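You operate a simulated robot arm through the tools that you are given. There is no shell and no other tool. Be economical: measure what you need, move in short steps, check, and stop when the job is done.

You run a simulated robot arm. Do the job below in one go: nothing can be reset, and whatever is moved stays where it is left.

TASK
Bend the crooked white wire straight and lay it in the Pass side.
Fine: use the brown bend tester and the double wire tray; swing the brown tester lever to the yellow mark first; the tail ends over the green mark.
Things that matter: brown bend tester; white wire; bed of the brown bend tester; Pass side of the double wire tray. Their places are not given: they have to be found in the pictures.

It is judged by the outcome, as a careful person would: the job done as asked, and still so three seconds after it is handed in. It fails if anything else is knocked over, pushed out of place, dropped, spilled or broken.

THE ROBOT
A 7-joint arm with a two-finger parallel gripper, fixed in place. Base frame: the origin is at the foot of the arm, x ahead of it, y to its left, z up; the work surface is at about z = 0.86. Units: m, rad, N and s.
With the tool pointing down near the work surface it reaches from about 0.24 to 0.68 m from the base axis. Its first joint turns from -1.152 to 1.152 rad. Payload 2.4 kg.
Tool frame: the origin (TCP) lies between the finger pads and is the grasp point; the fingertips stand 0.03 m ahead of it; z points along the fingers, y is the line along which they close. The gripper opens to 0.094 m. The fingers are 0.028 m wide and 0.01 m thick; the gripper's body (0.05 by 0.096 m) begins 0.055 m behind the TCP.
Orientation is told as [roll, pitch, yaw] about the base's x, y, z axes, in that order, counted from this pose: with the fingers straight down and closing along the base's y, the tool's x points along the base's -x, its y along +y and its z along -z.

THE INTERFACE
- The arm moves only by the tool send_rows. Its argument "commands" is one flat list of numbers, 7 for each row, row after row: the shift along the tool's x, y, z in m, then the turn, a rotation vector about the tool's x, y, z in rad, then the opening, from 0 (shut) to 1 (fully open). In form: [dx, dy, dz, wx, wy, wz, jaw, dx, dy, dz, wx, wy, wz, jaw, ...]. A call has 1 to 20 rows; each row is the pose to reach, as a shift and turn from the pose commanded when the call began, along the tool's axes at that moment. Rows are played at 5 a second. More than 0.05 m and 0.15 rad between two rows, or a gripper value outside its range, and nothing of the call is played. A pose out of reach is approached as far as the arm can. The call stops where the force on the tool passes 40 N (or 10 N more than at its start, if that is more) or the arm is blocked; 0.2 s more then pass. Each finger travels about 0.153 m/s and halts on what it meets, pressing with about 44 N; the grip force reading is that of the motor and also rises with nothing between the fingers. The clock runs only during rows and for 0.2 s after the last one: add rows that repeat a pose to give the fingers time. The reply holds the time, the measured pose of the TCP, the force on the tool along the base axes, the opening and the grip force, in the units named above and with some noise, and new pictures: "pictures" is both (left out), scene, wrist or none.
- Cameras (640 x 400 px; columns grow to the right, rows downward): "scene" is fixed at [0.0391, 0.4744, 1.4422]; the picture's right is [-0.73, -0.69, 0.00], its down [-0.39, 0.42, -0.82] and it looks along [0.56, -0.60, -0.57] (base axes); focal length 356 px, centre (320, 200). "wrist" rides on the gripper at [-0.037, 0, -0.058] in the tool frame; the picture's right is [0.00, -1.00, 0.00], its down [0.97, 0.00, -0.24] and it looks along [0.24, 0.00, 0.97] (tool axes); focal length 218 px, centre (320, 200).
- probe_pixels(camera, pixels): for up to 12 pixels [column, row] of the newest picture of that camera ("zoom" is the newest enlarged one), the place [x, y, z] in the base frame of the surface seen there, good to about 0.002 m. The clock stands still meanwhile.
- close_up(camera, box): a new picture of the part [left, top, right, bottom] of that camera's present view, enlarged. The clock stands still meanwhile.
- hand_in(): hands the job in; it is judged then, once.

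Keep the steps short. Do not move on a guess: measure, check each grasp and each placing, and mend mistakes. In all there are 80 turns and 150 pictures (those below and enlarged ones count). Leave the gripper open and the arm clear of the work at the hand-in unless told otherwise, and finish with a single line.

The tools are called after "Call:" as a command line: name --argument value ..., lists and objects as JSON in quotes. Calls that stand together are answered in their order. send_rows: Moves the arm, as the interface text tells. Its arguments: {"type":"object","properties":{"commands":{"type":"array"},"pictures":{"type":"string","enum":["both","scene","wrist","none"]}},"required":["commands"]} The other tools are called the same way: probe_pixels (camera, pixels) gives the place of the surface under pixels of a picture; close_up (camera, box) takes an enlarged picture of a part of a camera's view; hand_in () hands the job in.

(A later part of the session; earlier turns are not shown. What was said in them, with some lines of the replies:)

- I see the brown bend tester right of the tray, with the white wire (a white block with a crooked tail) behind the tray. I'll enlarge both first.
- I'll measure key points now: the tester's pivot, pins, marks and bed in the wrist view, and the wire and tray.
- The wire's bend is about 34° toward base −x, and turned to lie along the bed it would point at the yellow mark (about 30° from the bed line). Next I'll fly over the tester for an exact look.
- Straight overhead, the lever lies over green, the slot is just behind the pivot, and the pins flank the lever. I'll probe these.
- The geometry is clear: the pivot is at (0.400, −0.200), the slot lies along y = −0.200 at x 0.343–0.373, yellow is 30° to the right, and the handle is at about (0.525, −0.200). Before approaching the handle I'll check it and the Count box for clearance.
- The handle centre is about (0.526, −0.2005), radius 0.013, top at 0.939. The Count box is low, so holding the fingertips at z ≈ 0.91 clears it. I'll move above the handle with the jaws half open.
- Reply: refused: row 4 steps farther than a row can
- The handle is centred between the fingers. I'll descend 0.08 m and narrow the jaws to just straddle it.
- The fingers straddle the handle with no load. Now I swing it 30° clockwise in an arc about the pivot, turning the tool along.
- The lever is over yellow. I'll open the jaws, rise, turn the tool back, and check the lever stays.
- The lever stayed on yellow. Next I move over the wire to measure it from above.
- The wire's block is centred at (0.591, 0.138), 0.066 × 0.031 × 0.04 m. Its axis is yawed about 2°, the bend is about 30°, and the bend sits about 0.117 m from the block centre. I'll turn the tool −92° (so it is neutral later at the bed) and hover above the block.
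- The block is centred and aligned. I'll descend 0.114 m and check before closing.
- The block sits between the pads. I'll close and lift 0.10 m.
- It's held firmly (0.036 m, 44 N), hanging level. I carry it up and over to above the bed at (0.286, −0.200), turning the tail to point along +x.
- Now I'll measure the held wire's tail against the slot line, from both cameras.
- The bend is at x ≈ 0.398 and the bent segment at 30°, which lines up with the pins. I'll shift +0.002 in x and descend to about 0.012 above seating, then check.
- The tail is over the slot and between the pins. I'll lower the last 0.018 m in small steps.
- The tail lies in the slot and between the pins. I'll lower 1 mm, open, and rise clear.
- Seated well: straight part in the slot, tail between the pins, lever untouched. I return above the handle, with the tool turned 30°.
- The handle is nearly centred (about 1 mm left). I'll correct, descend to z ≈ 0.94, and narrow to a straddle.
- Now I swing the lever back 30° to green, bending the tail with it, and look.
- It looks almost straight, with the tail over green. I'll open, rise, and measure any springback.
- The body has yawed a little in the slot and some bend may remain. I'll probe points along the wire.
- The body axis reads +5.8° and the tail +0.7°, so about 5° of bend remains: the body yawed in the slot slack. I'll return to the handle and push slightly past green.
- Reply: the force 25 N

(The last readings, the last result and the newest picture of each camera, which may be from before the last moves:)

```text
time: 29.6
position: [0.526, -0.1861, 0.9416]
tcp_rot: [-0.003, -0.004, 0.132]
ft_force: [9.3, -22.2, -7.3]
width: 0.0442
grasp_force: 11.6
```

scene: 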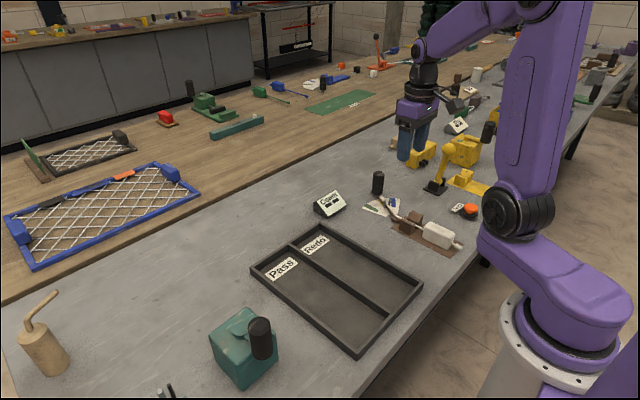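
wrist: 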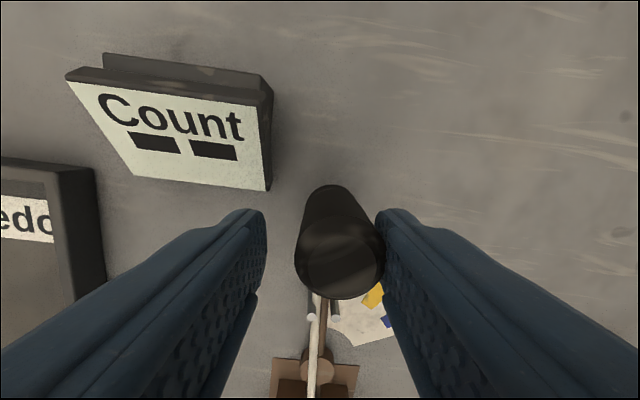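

The lever resists (−22 N) and one jaw was pushed back: there seems to be a stop just past green. I'll ease back, open, rise and measure.

Call:
send_rows --commands '[0, -0.008, 0, 0, 0, 0.065, 0.5, 0, -0.016, 0, 0, 0, 0.13, 0.55, 0, -0.016, 0, 0, 0, 0.13, 0.55, 0, -0.016, -0.04, 0, 0, 0.13, 0.55, 0, -0.016, -0.08, 0, 0, 0.13, 0.55, 0.04, -0.012, -0.11, 0, 0, 0.13, 0.55, 0.08, -0.007, -0.13, 0, 0, 0.13, 0.55, 0.1, -0.003, -0.15, 0, 0, 0.13, 0.55, 0.1, -0.003, -0.15, 0, 0, 0.13, 0.55]' --pictures "wrist"

Call:
close_up --camera "wrist" --box '[260, 70, 390, 270]'

Call:
close_up --camera "wrist" --box '[280, 100, 360, 180]'

```text
refused: row 6 steps farther than a row can; nothing moved
```

```text
2.00 times, centred on (325, 170) of wrist
```

zoom: 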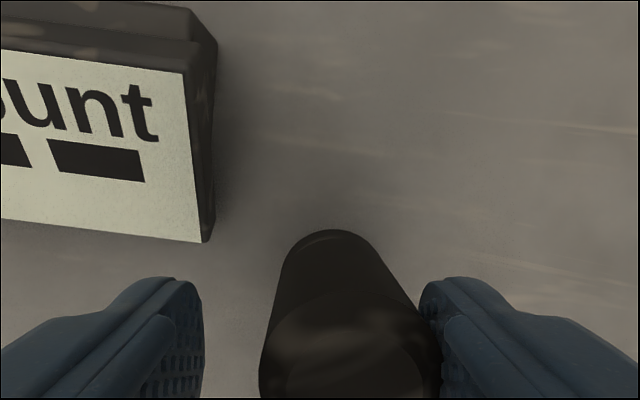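

```text
5.00 times, centred on (320, 140) of wrist
```

zoom: 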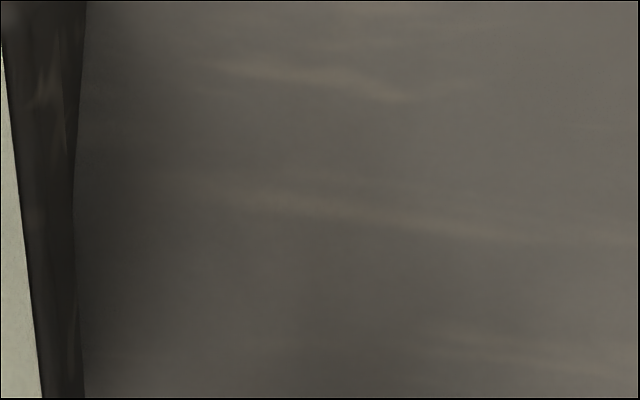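

One step was too long; I resend it with shorter rows.

Call:
send_rows --commands '[0, -0.008, 0, 0, 0, 0.065, 0.5, 0, -0.016, 0, 0, 0, 0.13, 0.55, 0, -0.016, 0, 0, 0, 0.13, 0.55, 0, -0.016, -0.04, 0, 0, 0.13, 0.55, 0, -0.016, -0.08, 0, 0, 0.13, 0.55, 0.035, -0.012, -0.11, 0, 0, 0.13, 0.55, 0.07, -0.008, -0.13, 0, 0, 0.13, 0.55, 0.1, -0.003, -0.15, 0, 0, 0.13, 0.55, 0.1, -0.003, -0.15, 0, 0, 0.13, 0.55]' --pictures "wrist"

Call:
close_up --camera "wrist" --box '[260, 70, 390, 270]'

```text
time: 31.6
position: [0.4281, -0.1992, 1.089]
tcp_rot: [-0.001, 0.0, 0.0]
ft_force: [0.2, -0.4, -0.3]
width: 0.0521
grasp_force: 0.1
```

wrist: 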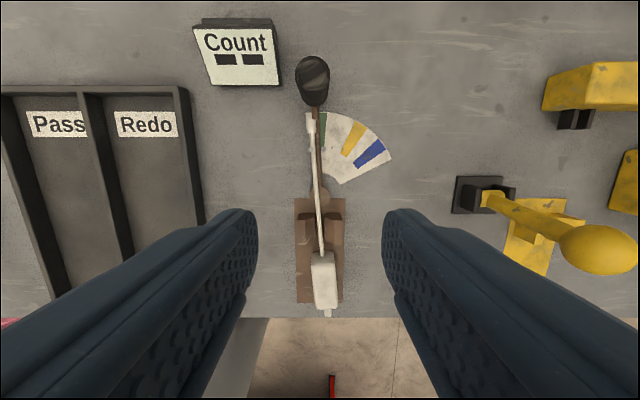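

```text
2.00 times, centred on (325, 170) of wrist
```

zoom: 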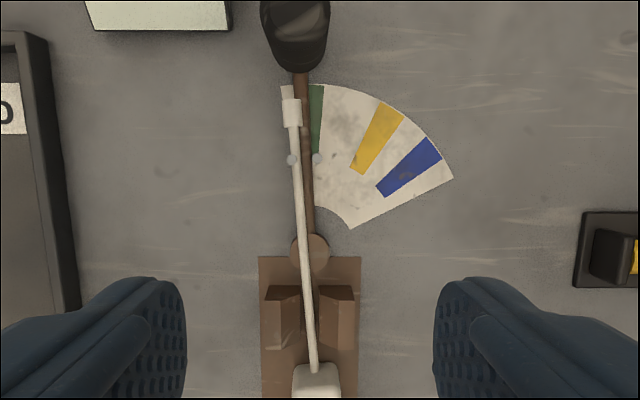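

The lever moved a bit past green and the wire now looks straight. I'll measure.

Call:
probe_pixels --camera "zoom" --pixels '[[315, 365], [312, 330], [309, 295], [306, 265], [303, 240], [300, 210], [297, 180], [294, 145], [293, 132], [290, 112], [292, 158], [317, 158]]'

Call:
probe_pixels --camera "wrist" --pixels '[[328, 313], [324, 270], [326, 300], [318, 115], [315, 140]]'

Call:
close_up --camera "wrist" --box '[295, 110, 345, 330]'

```text
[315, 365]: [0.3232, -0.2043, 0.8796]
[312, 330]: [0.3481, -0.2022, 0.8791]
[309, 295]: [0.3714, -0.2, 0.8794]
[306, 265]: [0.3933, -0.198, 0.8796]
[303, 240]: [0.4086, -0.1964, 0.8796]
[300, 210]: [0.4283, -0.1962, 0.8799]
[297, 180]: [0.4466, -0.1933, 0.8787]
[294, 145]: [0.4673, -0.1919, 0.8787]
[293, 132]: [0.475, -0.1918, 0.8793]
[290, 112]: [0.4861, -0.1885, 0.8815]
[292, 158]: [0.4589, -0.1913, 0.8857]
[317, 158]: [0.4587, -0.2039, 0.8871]
```

```text
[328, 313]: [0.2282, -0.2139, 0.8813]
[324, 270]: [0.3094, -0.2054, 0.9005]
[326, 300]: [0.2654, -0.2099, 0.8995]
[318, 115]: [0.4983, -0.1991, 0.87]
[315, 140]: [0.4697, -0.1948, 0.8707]
```

```text
1.82 times, centred on (320, 220) of wrist
```

zoom: 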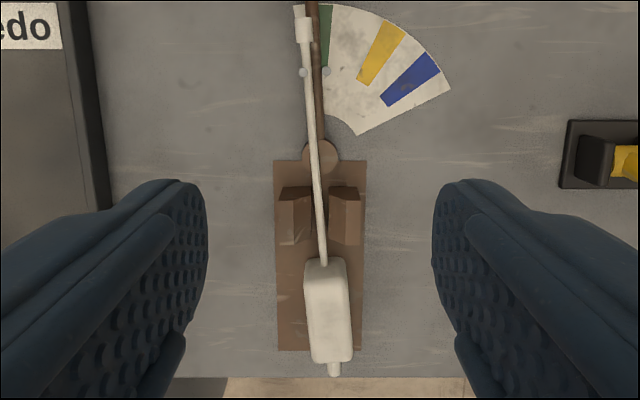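

Body is at 5.5° and tail at about 5.5°, so the wire is straight but yawed with the lever. I'll bring the lever gently back onto green so the tail ends over the green mark: straddle the handle at y = −0.200 and narrow the jaws.

Call:
send_rows --commands '[-0.035, 0, 0.02, 0, 0, 0, 0.55, -0.07, 0, 0.04, 0, 0, 0, 0.55, -0.098, 0, 0.07, 0, 0, 0, 0.55, -0.098, 0, 0.11, 0, 0, 0, 0.55, -0.098, 0, 0.149, 0, 0, 0, 0.55, -0.098, 0, 0.149, 0, 0, 0, 0.45, -0.098, 0, 0.149, 0, 0, 0, 0.37, -0.098, 0, 0.149, 0, 0, 0, 0.31, -0.098, 0, 0.149, 0, 0, 0, 0.31]' --pictures "wrist"

```text
time: 33.6
position: [0.5259, -0.1986, 0.9433]
tcp_rot: [0.0, -0.001, -0.001]
ft_force: [2.0, 0.8, -1.8]
width: 0.0301
grasp_force: 38.4
```

wrist: 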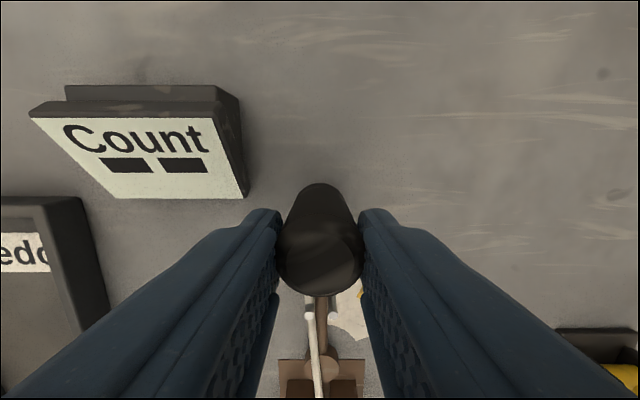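

The handle is gripped and centred at green. I'll open, rise, and check the wire and lever.

Call:
send_rows --commands '[0, 0, 0, 0, 0, 0, 0.5, 0, 0, 0, 0, 0, 0, 0.55, 0, 0, -0.04, 0, 0, 0, 0.55, 0, 0, -0.08, 0, 0, 0, 0.55, 0.035, 0, -0.11, 0, 0, 0, 0.55, 0.07, 0, -0.13, 0, 0, 0, 0.55, 0.1, 0, -0.15, 0, 0, 0, 0.55, 0.1, 0, -0.15, 0, 0, 0, 0.55]' --pictures "wrist"

Call:
close_up --camera "wrist" --box '[260, 70, 390, 270]'

```text
time: 35.4
position: [0.4234, -0.2009, 1.0903]
tcp_rot: [0.0, 0.001, 0.0]
ft_force: [0.4, -0.7, 0.1]
width: 0.0518
grasp_force: 0.1
```

wrist: 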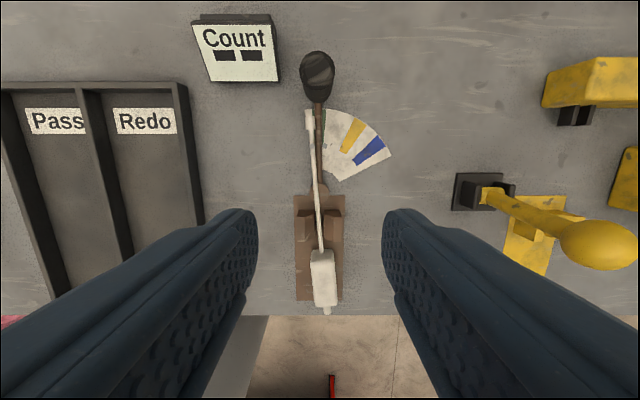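

```text
2.00 times, centred on (325, 170) of wrist
```

zoom: 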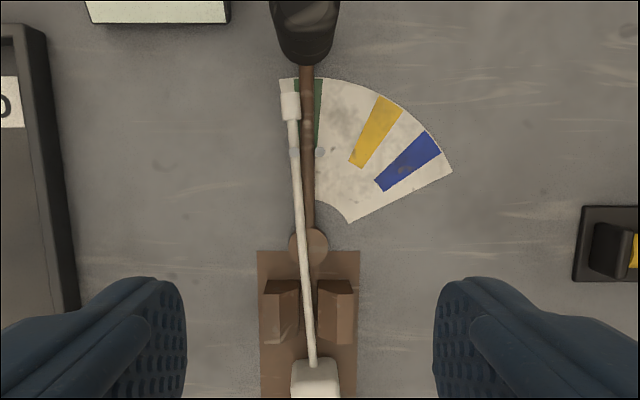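

Lever sits at green, but the body is yawed about 5.6° in the slot, so the tail tip is at the left edge of green. I'll grasp the block at its yaw (centre ≈ (0.286, −0.208)) to square it up; first a hover.

Call:
send_rows --commands '[0.045, -0.003, 0, 0, 0, 0, 0.55, 0.09, -0.006, 0, 0, 0, -0.05, 0.6, 0.139, -0.008, 0.0, 0, 0, -0.098, 0.6, 0.139, -0.008, 0.04, 0, 0, -0.098, 0.6, 0.139, -0.008, 0.08, 0, 0, -0.098, 0.6, 0.139, -0.008, 0.11, 0, 0, -0.098, 0.6, 0.139, -0.008, 0.14, 0, 0, -0.098, 0.6, 0.139, -0.008, 0.14, 0, 0, -0.098, 0.6]' --pictures "wrist"

```text
time: 37.2
position: [0.2833, -0.2089, 0.9497]
tcp_rot: [0.0, 0.0, 0.098]
ft_force: [-0.3, -0.1, 0.7]
width: 0.0564
grasp_force: 0.1
```

wrist: 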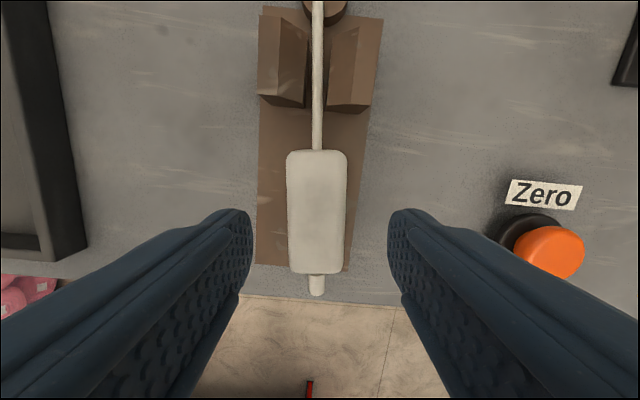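

Aligned, about 1.5 mm left. I'll correct, descend and grip.

Call:
send_rows --commands '[0, 0.0015, 0.025, 0, 0, 0, 0.6, 0, 0.0015, 0.0515, 0, 0, 0, 0.6, 0, 0.0015, 0.0515, 0, 0, 0, 0.45, 0, 0.0015, 0.0515, 0, 0, 0, 0.25, 0, 0.0015, 0.0515, 0, 0, 0, 0.2, 0, 0.0015, 0.0515, 0, 0, 0, 0.2]' --pictures "wrist"

```text
time: 38.6
position: [0.2823, -0.2069, 0.8995]
tcp_rot: [0.001, 0.003, 0.096]
ft_force: [0.4, 6.9, -5.4]
width: 0.0357
grasp_force: 43.7
```

wrist: 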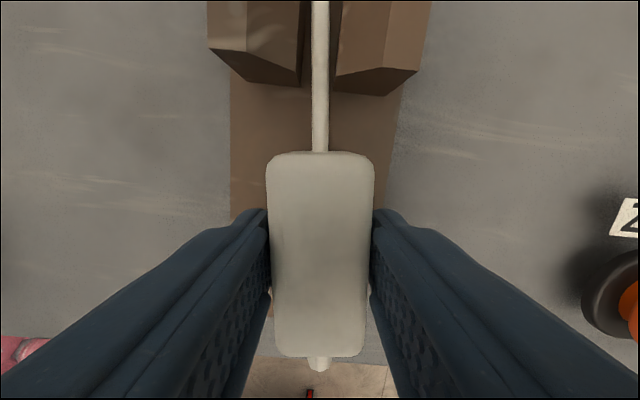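

Gripped. Now I square the wire: turn −0.098 rad while shifting +0.007 in y, pivoting at the slot.

Call:
send_rows --commands '[0, 0.0025, 0, 0, 0, 0.033, 0.2, 0, 0.005, 0, 0, 0, 0.066, 0.2, 0, 0.0072, 0, 0, 0, 0.098, 0.2, 0, 0.0072, 0, 0, 0, 0.098, 0.2]' --pictures "wrist"

Call:
close_up --camera "scene" --box '[360, 180, 480, 255]'

```text
time: 39.6
position: [0.2834, -0.2, 0.8996]
tcp_rot: [0.0, -0.001, -0.001]
ft_force: [0.2, 0.7, 0.4]
width: 0.0358
grasp_force: 44.0
```

wrist: 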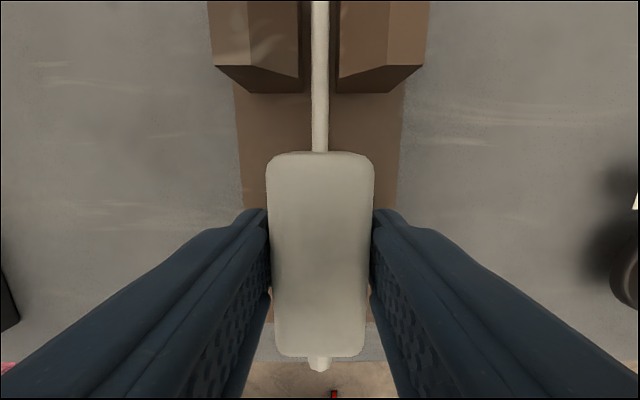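

```text
5.33 times, centred on (420, 218) of scene
```

zoom: 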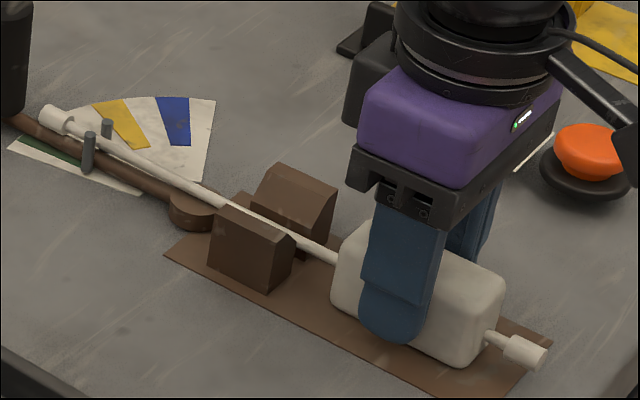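

I'll probe the wire in this enlarged view to verify straightness.

Call:
probe_pixels --camera "zoom" --pixels '[[330, 256], [305, 242], [280, 231], [240, 213], [215, 201], [190, 186], [160, 170], [125, 152], [95, 136], [75, 127], [55, 118], [522, 350]]'

```text
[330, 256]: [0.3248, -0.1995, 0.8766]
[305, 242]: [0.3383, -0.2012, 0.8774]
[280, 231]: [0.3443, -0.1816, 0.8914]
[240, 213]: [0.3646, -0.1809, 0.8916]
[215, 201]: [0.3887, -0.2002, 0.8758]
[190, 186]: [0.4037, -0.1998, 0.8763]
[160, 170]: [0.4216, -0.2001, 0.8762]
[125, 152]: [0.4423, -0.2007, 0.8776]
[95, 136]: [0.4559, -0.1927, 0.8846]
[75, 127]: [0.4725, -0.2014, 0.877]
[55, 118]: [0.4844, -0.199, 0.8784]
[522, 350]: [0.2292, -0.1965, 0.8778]
```

The tail runs along y ≈ −0.200 out to x = 0.485, so it is straight within about 1° and over the green mark. I'll lift straight up out of the slot and pins.

Call:
send_rows --commands '[0, 0, -0.01, 0, 0, 0, 0.2, 0, 0, -0.025, 0, 0, 0, 0.2, 0, 0, -0.06, 0, 0, 0, 0.2, 0, 0, -0.1, 0, 0, 0, 0.2, 0, 0, -0.14, 0, 0, 0, 0.2, 0, 0, -0.14, 0, 0, 0, 0.2]' --pictures "both"

Call:
close_up --camera "scene" --box '[360, 120, 520, 220]'

```text
time: 41.0
position: [0.2815, -0.1985, 1.0403]
tcp_rot: [0.0, 0.001, 0.001]
ft_force: [-0.6, -0.1, -0.8]
width: 0.0355
grasp_force: 44.0
```

scene: 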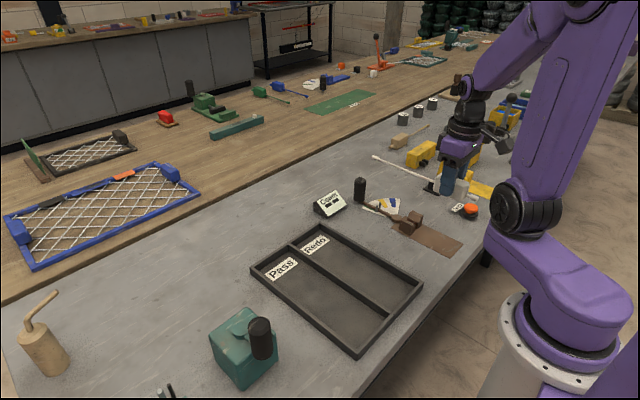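
wrist: 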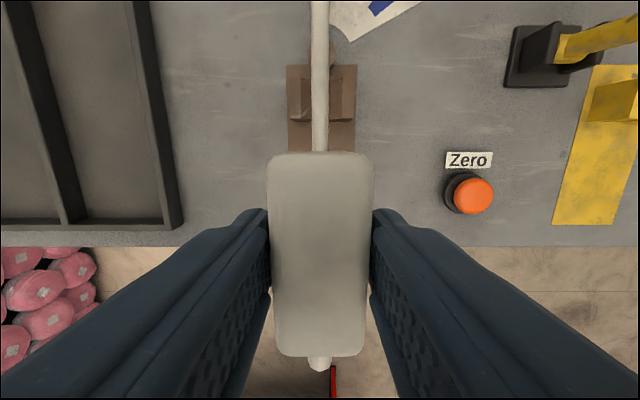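

```text
4.00 times, centred on (440, 170) of scene
```

zoom: 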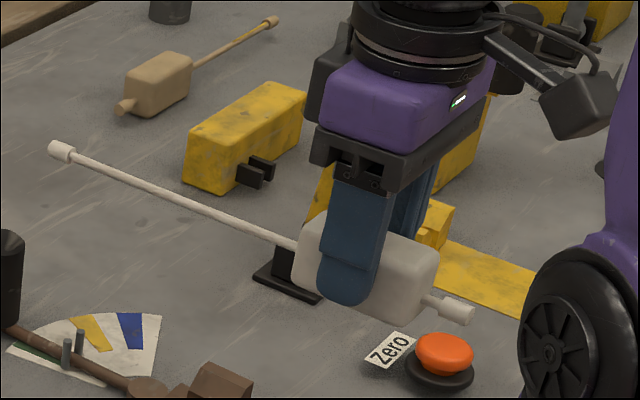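

Straight and free. I'll measure the wire's ends and the tray's inner walls.

Call:
probe_pixels --camera "zoom" --pixels '[[52, 146], [60, 150], [82, 160], [120, 176], [160, 191], [180, 199], [240, 222], [290, 242], [468, 314], [445, 306], [473, 312]]'

Call:
close_up --camera "scene" --box '[240, 215, 432, 335]'

```text
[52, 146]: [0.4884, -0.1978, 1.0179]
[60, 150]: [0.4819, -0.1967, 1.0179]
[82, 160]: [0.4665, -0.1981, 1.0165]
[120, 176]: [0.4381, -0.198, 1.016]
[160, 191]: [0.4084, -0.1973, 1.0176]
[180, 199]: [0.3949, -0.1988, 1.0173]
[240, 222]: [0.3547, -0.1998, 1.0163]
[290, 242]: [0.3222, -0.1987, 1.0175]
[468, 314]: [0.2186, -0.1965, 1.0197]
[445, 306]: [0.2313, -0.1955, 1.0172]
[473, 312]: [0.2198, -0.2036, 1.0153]
```

```text
3.33 times, centred on (336, 275) of scene
```

zoom: 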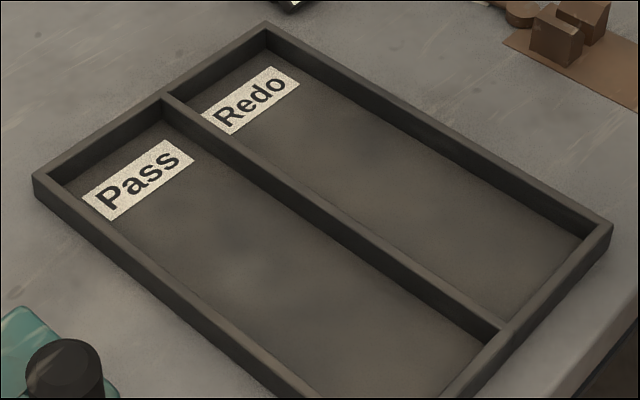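

The wire is straight, spanning x 0.217–0.490 (length about 0.272). Now I'll probe the tray walls.

Call:
probe_pixels --camera "zoom" --pixels '[[100, 137], [107, 142], [98, 130], [112, 152], [60, 178], [45, 182], [70, 200], [180, 108], [172, 112], [330, 205], [320, 215], [180, 265]]'

Call:
close_up --camera "scene" --box '[320, 290, 420, 360]'

```text
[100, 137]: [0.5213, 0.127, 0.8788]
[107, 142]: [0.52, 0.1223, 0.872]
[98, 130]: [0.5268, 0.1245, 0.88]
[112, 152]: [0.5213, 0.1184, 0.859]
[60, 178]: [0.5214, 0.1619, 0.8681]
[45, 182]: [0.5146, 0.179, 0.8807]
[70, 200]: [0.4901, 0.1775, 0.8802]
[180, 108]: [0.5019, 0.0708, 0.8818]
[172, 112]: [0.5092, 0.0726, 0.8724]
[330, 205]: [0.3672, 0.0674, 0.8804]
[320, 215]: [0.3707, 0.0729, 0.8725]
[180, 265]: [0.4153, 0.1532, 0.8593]
```

```text
5.71 times, centred on (370, 325) of scene
```

zoom: 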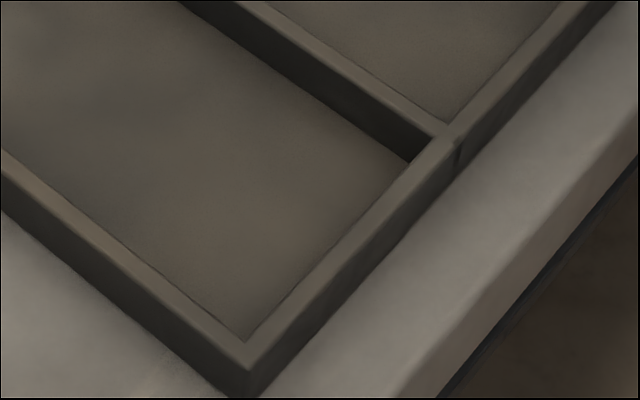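

Call:
probe_pixels --camera "zoom" --pixels '[[240, 345], [350, 245], [345, 225], [356, 238], [370, 245], [330, 262], [322, 250], [380, 255], [100, 245], [130, 230], [410, 175], [430, 145]]'

```text
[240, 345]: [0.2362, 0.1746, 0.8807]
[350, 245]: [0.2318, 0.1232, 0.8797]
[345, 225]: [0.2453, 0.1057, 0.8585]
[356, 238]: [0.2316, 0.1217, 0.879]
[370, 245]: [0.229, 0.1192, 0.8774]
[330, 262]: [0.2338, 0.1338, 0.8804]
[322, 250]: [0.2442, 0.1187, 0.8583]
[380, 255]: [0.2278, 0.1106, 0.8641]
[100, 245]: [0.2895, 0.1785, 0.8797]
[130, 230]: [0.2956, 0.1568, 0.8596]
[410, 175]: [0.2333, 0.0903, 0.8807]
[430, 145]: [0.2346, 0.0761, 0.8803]
```

The Pass side is x 0.237–0.5205 and y 0.073–0.172 inside, so the wire fits lengthwise with about 5 mm at each end when the TCP is at (0.308, 0.1225). I'll carry it there at height.

Call:
send_rows --commands '[-0.003, 0.04, 0, 0, 0, 0, 0.2, -0.006, 0.08, 0, 0, 0, 0, 0.2, -0.009, 0.12, 0, 0, 0, 0, 0.2, -0.012, 0.16, 0, 0, 0, 0, 0.2, -0.016, 0.2, 0, 0, 0, 0, 0.2, -0.019, 0.24, 0, 0, 0, 0, 0.2, -0.022, 0.28, 0, 0, 0, 0, 0.2, -0.0255, 0.322, 0, 0, 0, 0, 0.2, -0.0255, 0.322, 0.05, 0, 0, 0, 0.2, -0.0255, 0.322, 0.09, 0, 0, 0, 0.2, -0.0255, 0.322, 0.09, 0, 0, 0, 0.2]' --pictures "both"

Call:
close_up --camera "scene" --box '[240, 215, 432, 335]'

```text
time: 43.4
position: [0.3097, 0.1217, 0.9498]
tcp_rot: [0.0, -0.001, -0.001]
ft_force: [0.5, 0.1, -1.8]
width: 0.0358
grasp_force: 44.2
```

scene: 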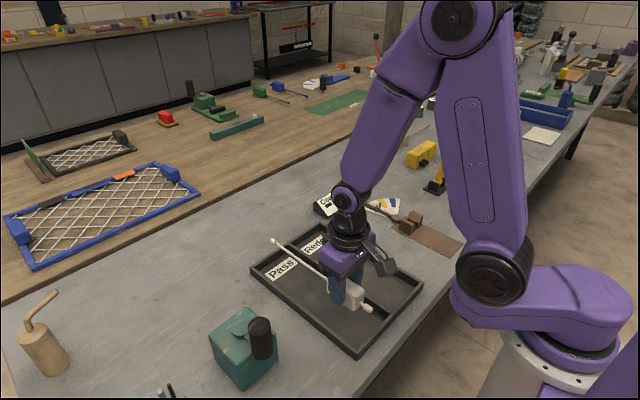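
wrist: 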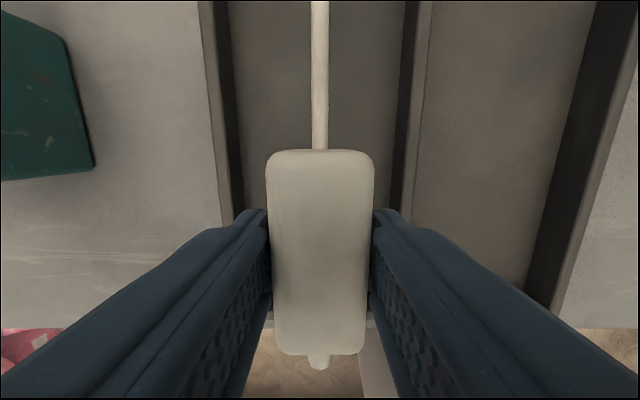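

```text
3.33 times, centred on (336, 275) of scene
```

zoom: 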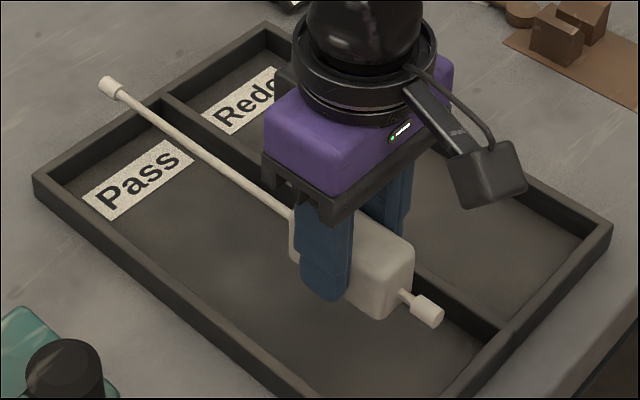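

I'll check both wire ends against the tray before lowering.

Call:
probe_pixels --camera "zoom" --pixels '[[103, 83], [108, 88], [99, 80], [118, 97], [440, 318], [438, 310], [412, 298], [200, 155], [260, 195]]'

```text
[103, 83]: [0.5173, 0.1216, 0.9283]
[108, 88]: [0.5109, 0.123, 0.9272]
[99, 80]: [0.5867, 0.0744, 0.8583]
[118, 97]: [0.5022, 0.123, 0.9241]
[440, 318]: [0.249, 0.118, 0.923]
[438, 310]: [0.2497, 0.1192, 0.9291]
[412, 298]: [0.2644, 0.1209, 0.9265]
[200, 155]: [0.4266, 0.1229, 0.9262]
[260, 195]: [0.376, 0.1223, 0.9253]
```

The ends are at 0.518 and 0.247, so I'll shift −0.0035 in x for even margins, and lower.

Call:
send_rows --commands '[0.0035, 0, 0, 0, 0, 0, 0.2, 0.0035, 0, 0.02, 0, 0, 0, 0.2, 0.0035, 0, 0.035, 0, 0, 0, 0.2, 0.0035, 0, 0.044, 0, 0, 0, 0.2, 0.0035, 0, 0.049, 0, 0, 0, 0.2, 0.0035, 0, 0.049, 0, 0, 0, 0.2]' --pictures "wrist"

Call:
close_up --camera "scene" --box '[240, 215, 432, 335]'

```text
time: 44.8
position: [0.3056, 0.1224, 0.8994]
tcp_rot: [0.0, -0.001, -0.001]
ft_force: [-0.5, -0.2, 8.5]
width: 0.0358
grasp_force: 43.9
```

wrist: 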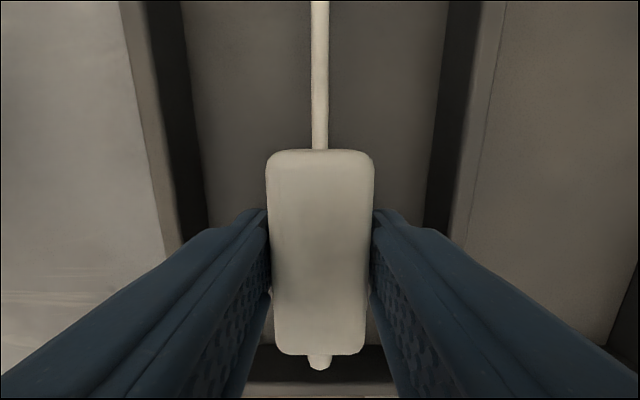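

```text
3.33 times, centred on (336, 275) of scene
```

zoom: 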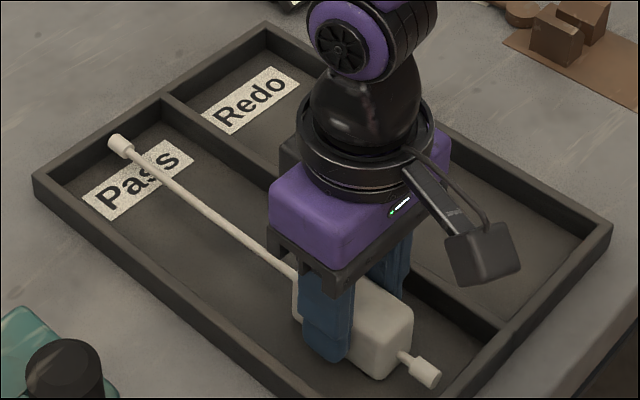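

It touches the floor (8.5 N upward) with both ends inside. I'll open, rise, and retreat.

Call:
send_rows --commands '[0, 0, 0, 0, 0, 0, 0.45, 0, 0, 0, 0, 0, 0, 0.58, 0, 0, 0, 0, 0, 0, 0.58, 0, 0, -0.03, 0, 0, 0, 0.58, 0, 0, -0.07, 0, 0, 0, 0.58, 0, 0, -0.11, 0, 0, 0, 0.58, -0.02, 0, -0.15, 0, 0, 0, 0.58, -0.04, -0.02, -0.19, 0, 0, 0, 0.7, -0.06, -0.04, -0.23, 0, 0, 0, 0.9, -0.06, -0.06, -0.27, 0, 0, 0, 1, -0.06, -0.06, -0.27, 0, 0, 0, 1]' --pictures "both"

Call:
close_up --camera "wrist" --box '[120, 60, 500, 290]'

Call:
close_up --camera "scene" --box '[240, 170, 500, 350]'

```text
time: 47.2
position: [0.3647, 0.0604, 1.1697]
tcp_rot: [-0.001, 0.0, 0.002]
ft_force: [-0.1, 0.3, 0.9]
width: 0.0937
grasp_force: 0.1
```

scene: 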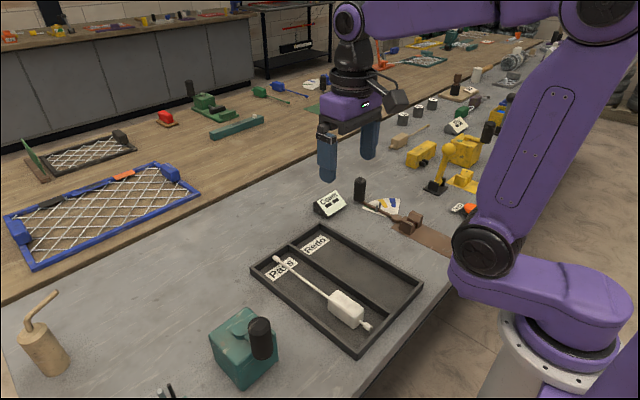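
wrist: 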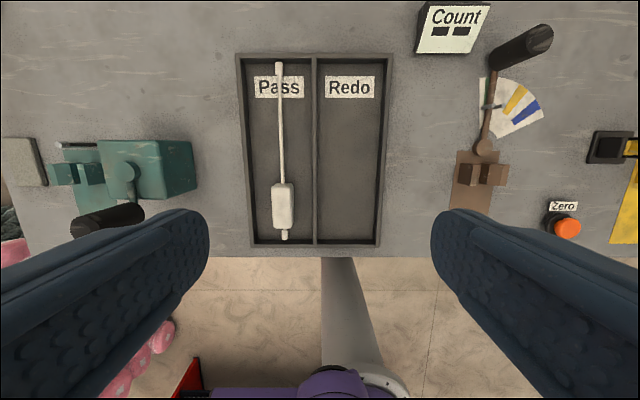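

```text
1.68 times, centred on (310, 175) of wrist
```

zoom: 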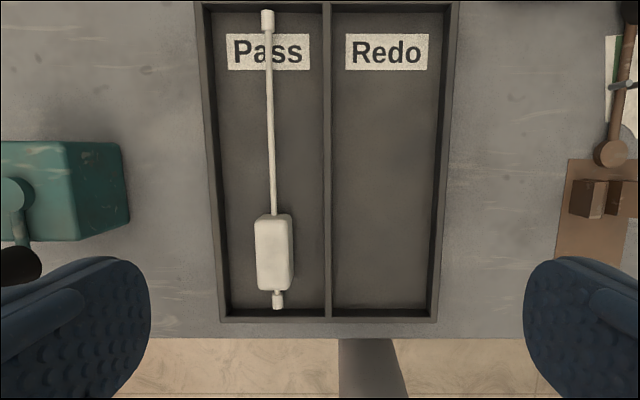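

```text
2.22 times, centred on (370, 260) of scene
```

zoom: 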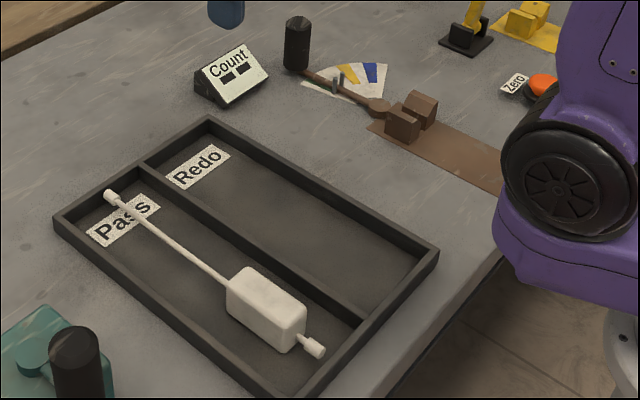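

The wire lies flat inside Pass. A last straightness check.

Call:
probe_pixels --camera "wrist" --pixels '[[279, 68], [280, 80], [280, 100], [281, 120], [281, 140], [282, 160], [282, 180], [284, 236]]'

Call:
close_up --camera "wrist" --box '[240, 50, 330, 250]'

```text
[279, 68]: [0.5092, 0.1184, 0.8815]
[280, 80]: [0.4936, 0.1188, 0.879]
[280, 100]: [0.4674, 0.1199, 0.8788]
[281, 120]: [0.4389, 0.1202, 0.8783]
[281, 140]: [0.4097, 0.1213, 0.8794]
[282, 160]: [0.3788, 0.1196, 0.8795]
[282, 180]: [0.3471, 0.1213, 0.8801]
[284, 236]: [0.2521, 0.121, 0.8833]
```

```text
2.00 times, centred on (285, 150) of wrist
```

zoom: 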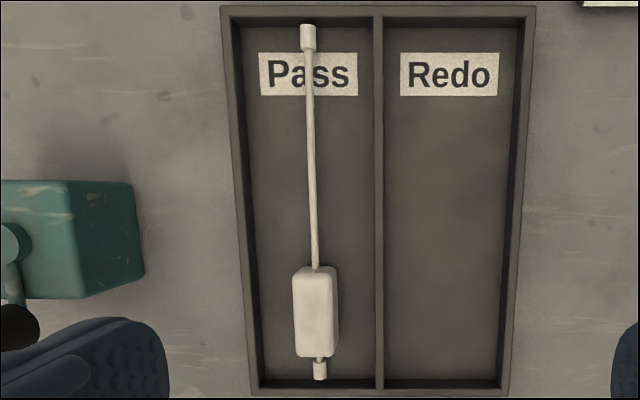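

The wire is straight within about 1° and wholly inside Pass. The arm is clear with the gripper open, so I'm handing in.

Call:
hand_in

```text
The job is handed in.
```

The white wire was straightened on the brown tester (lever to yellow first, tail ending over green) to within about 1° and laid in the Pass side, and the job is handed in.
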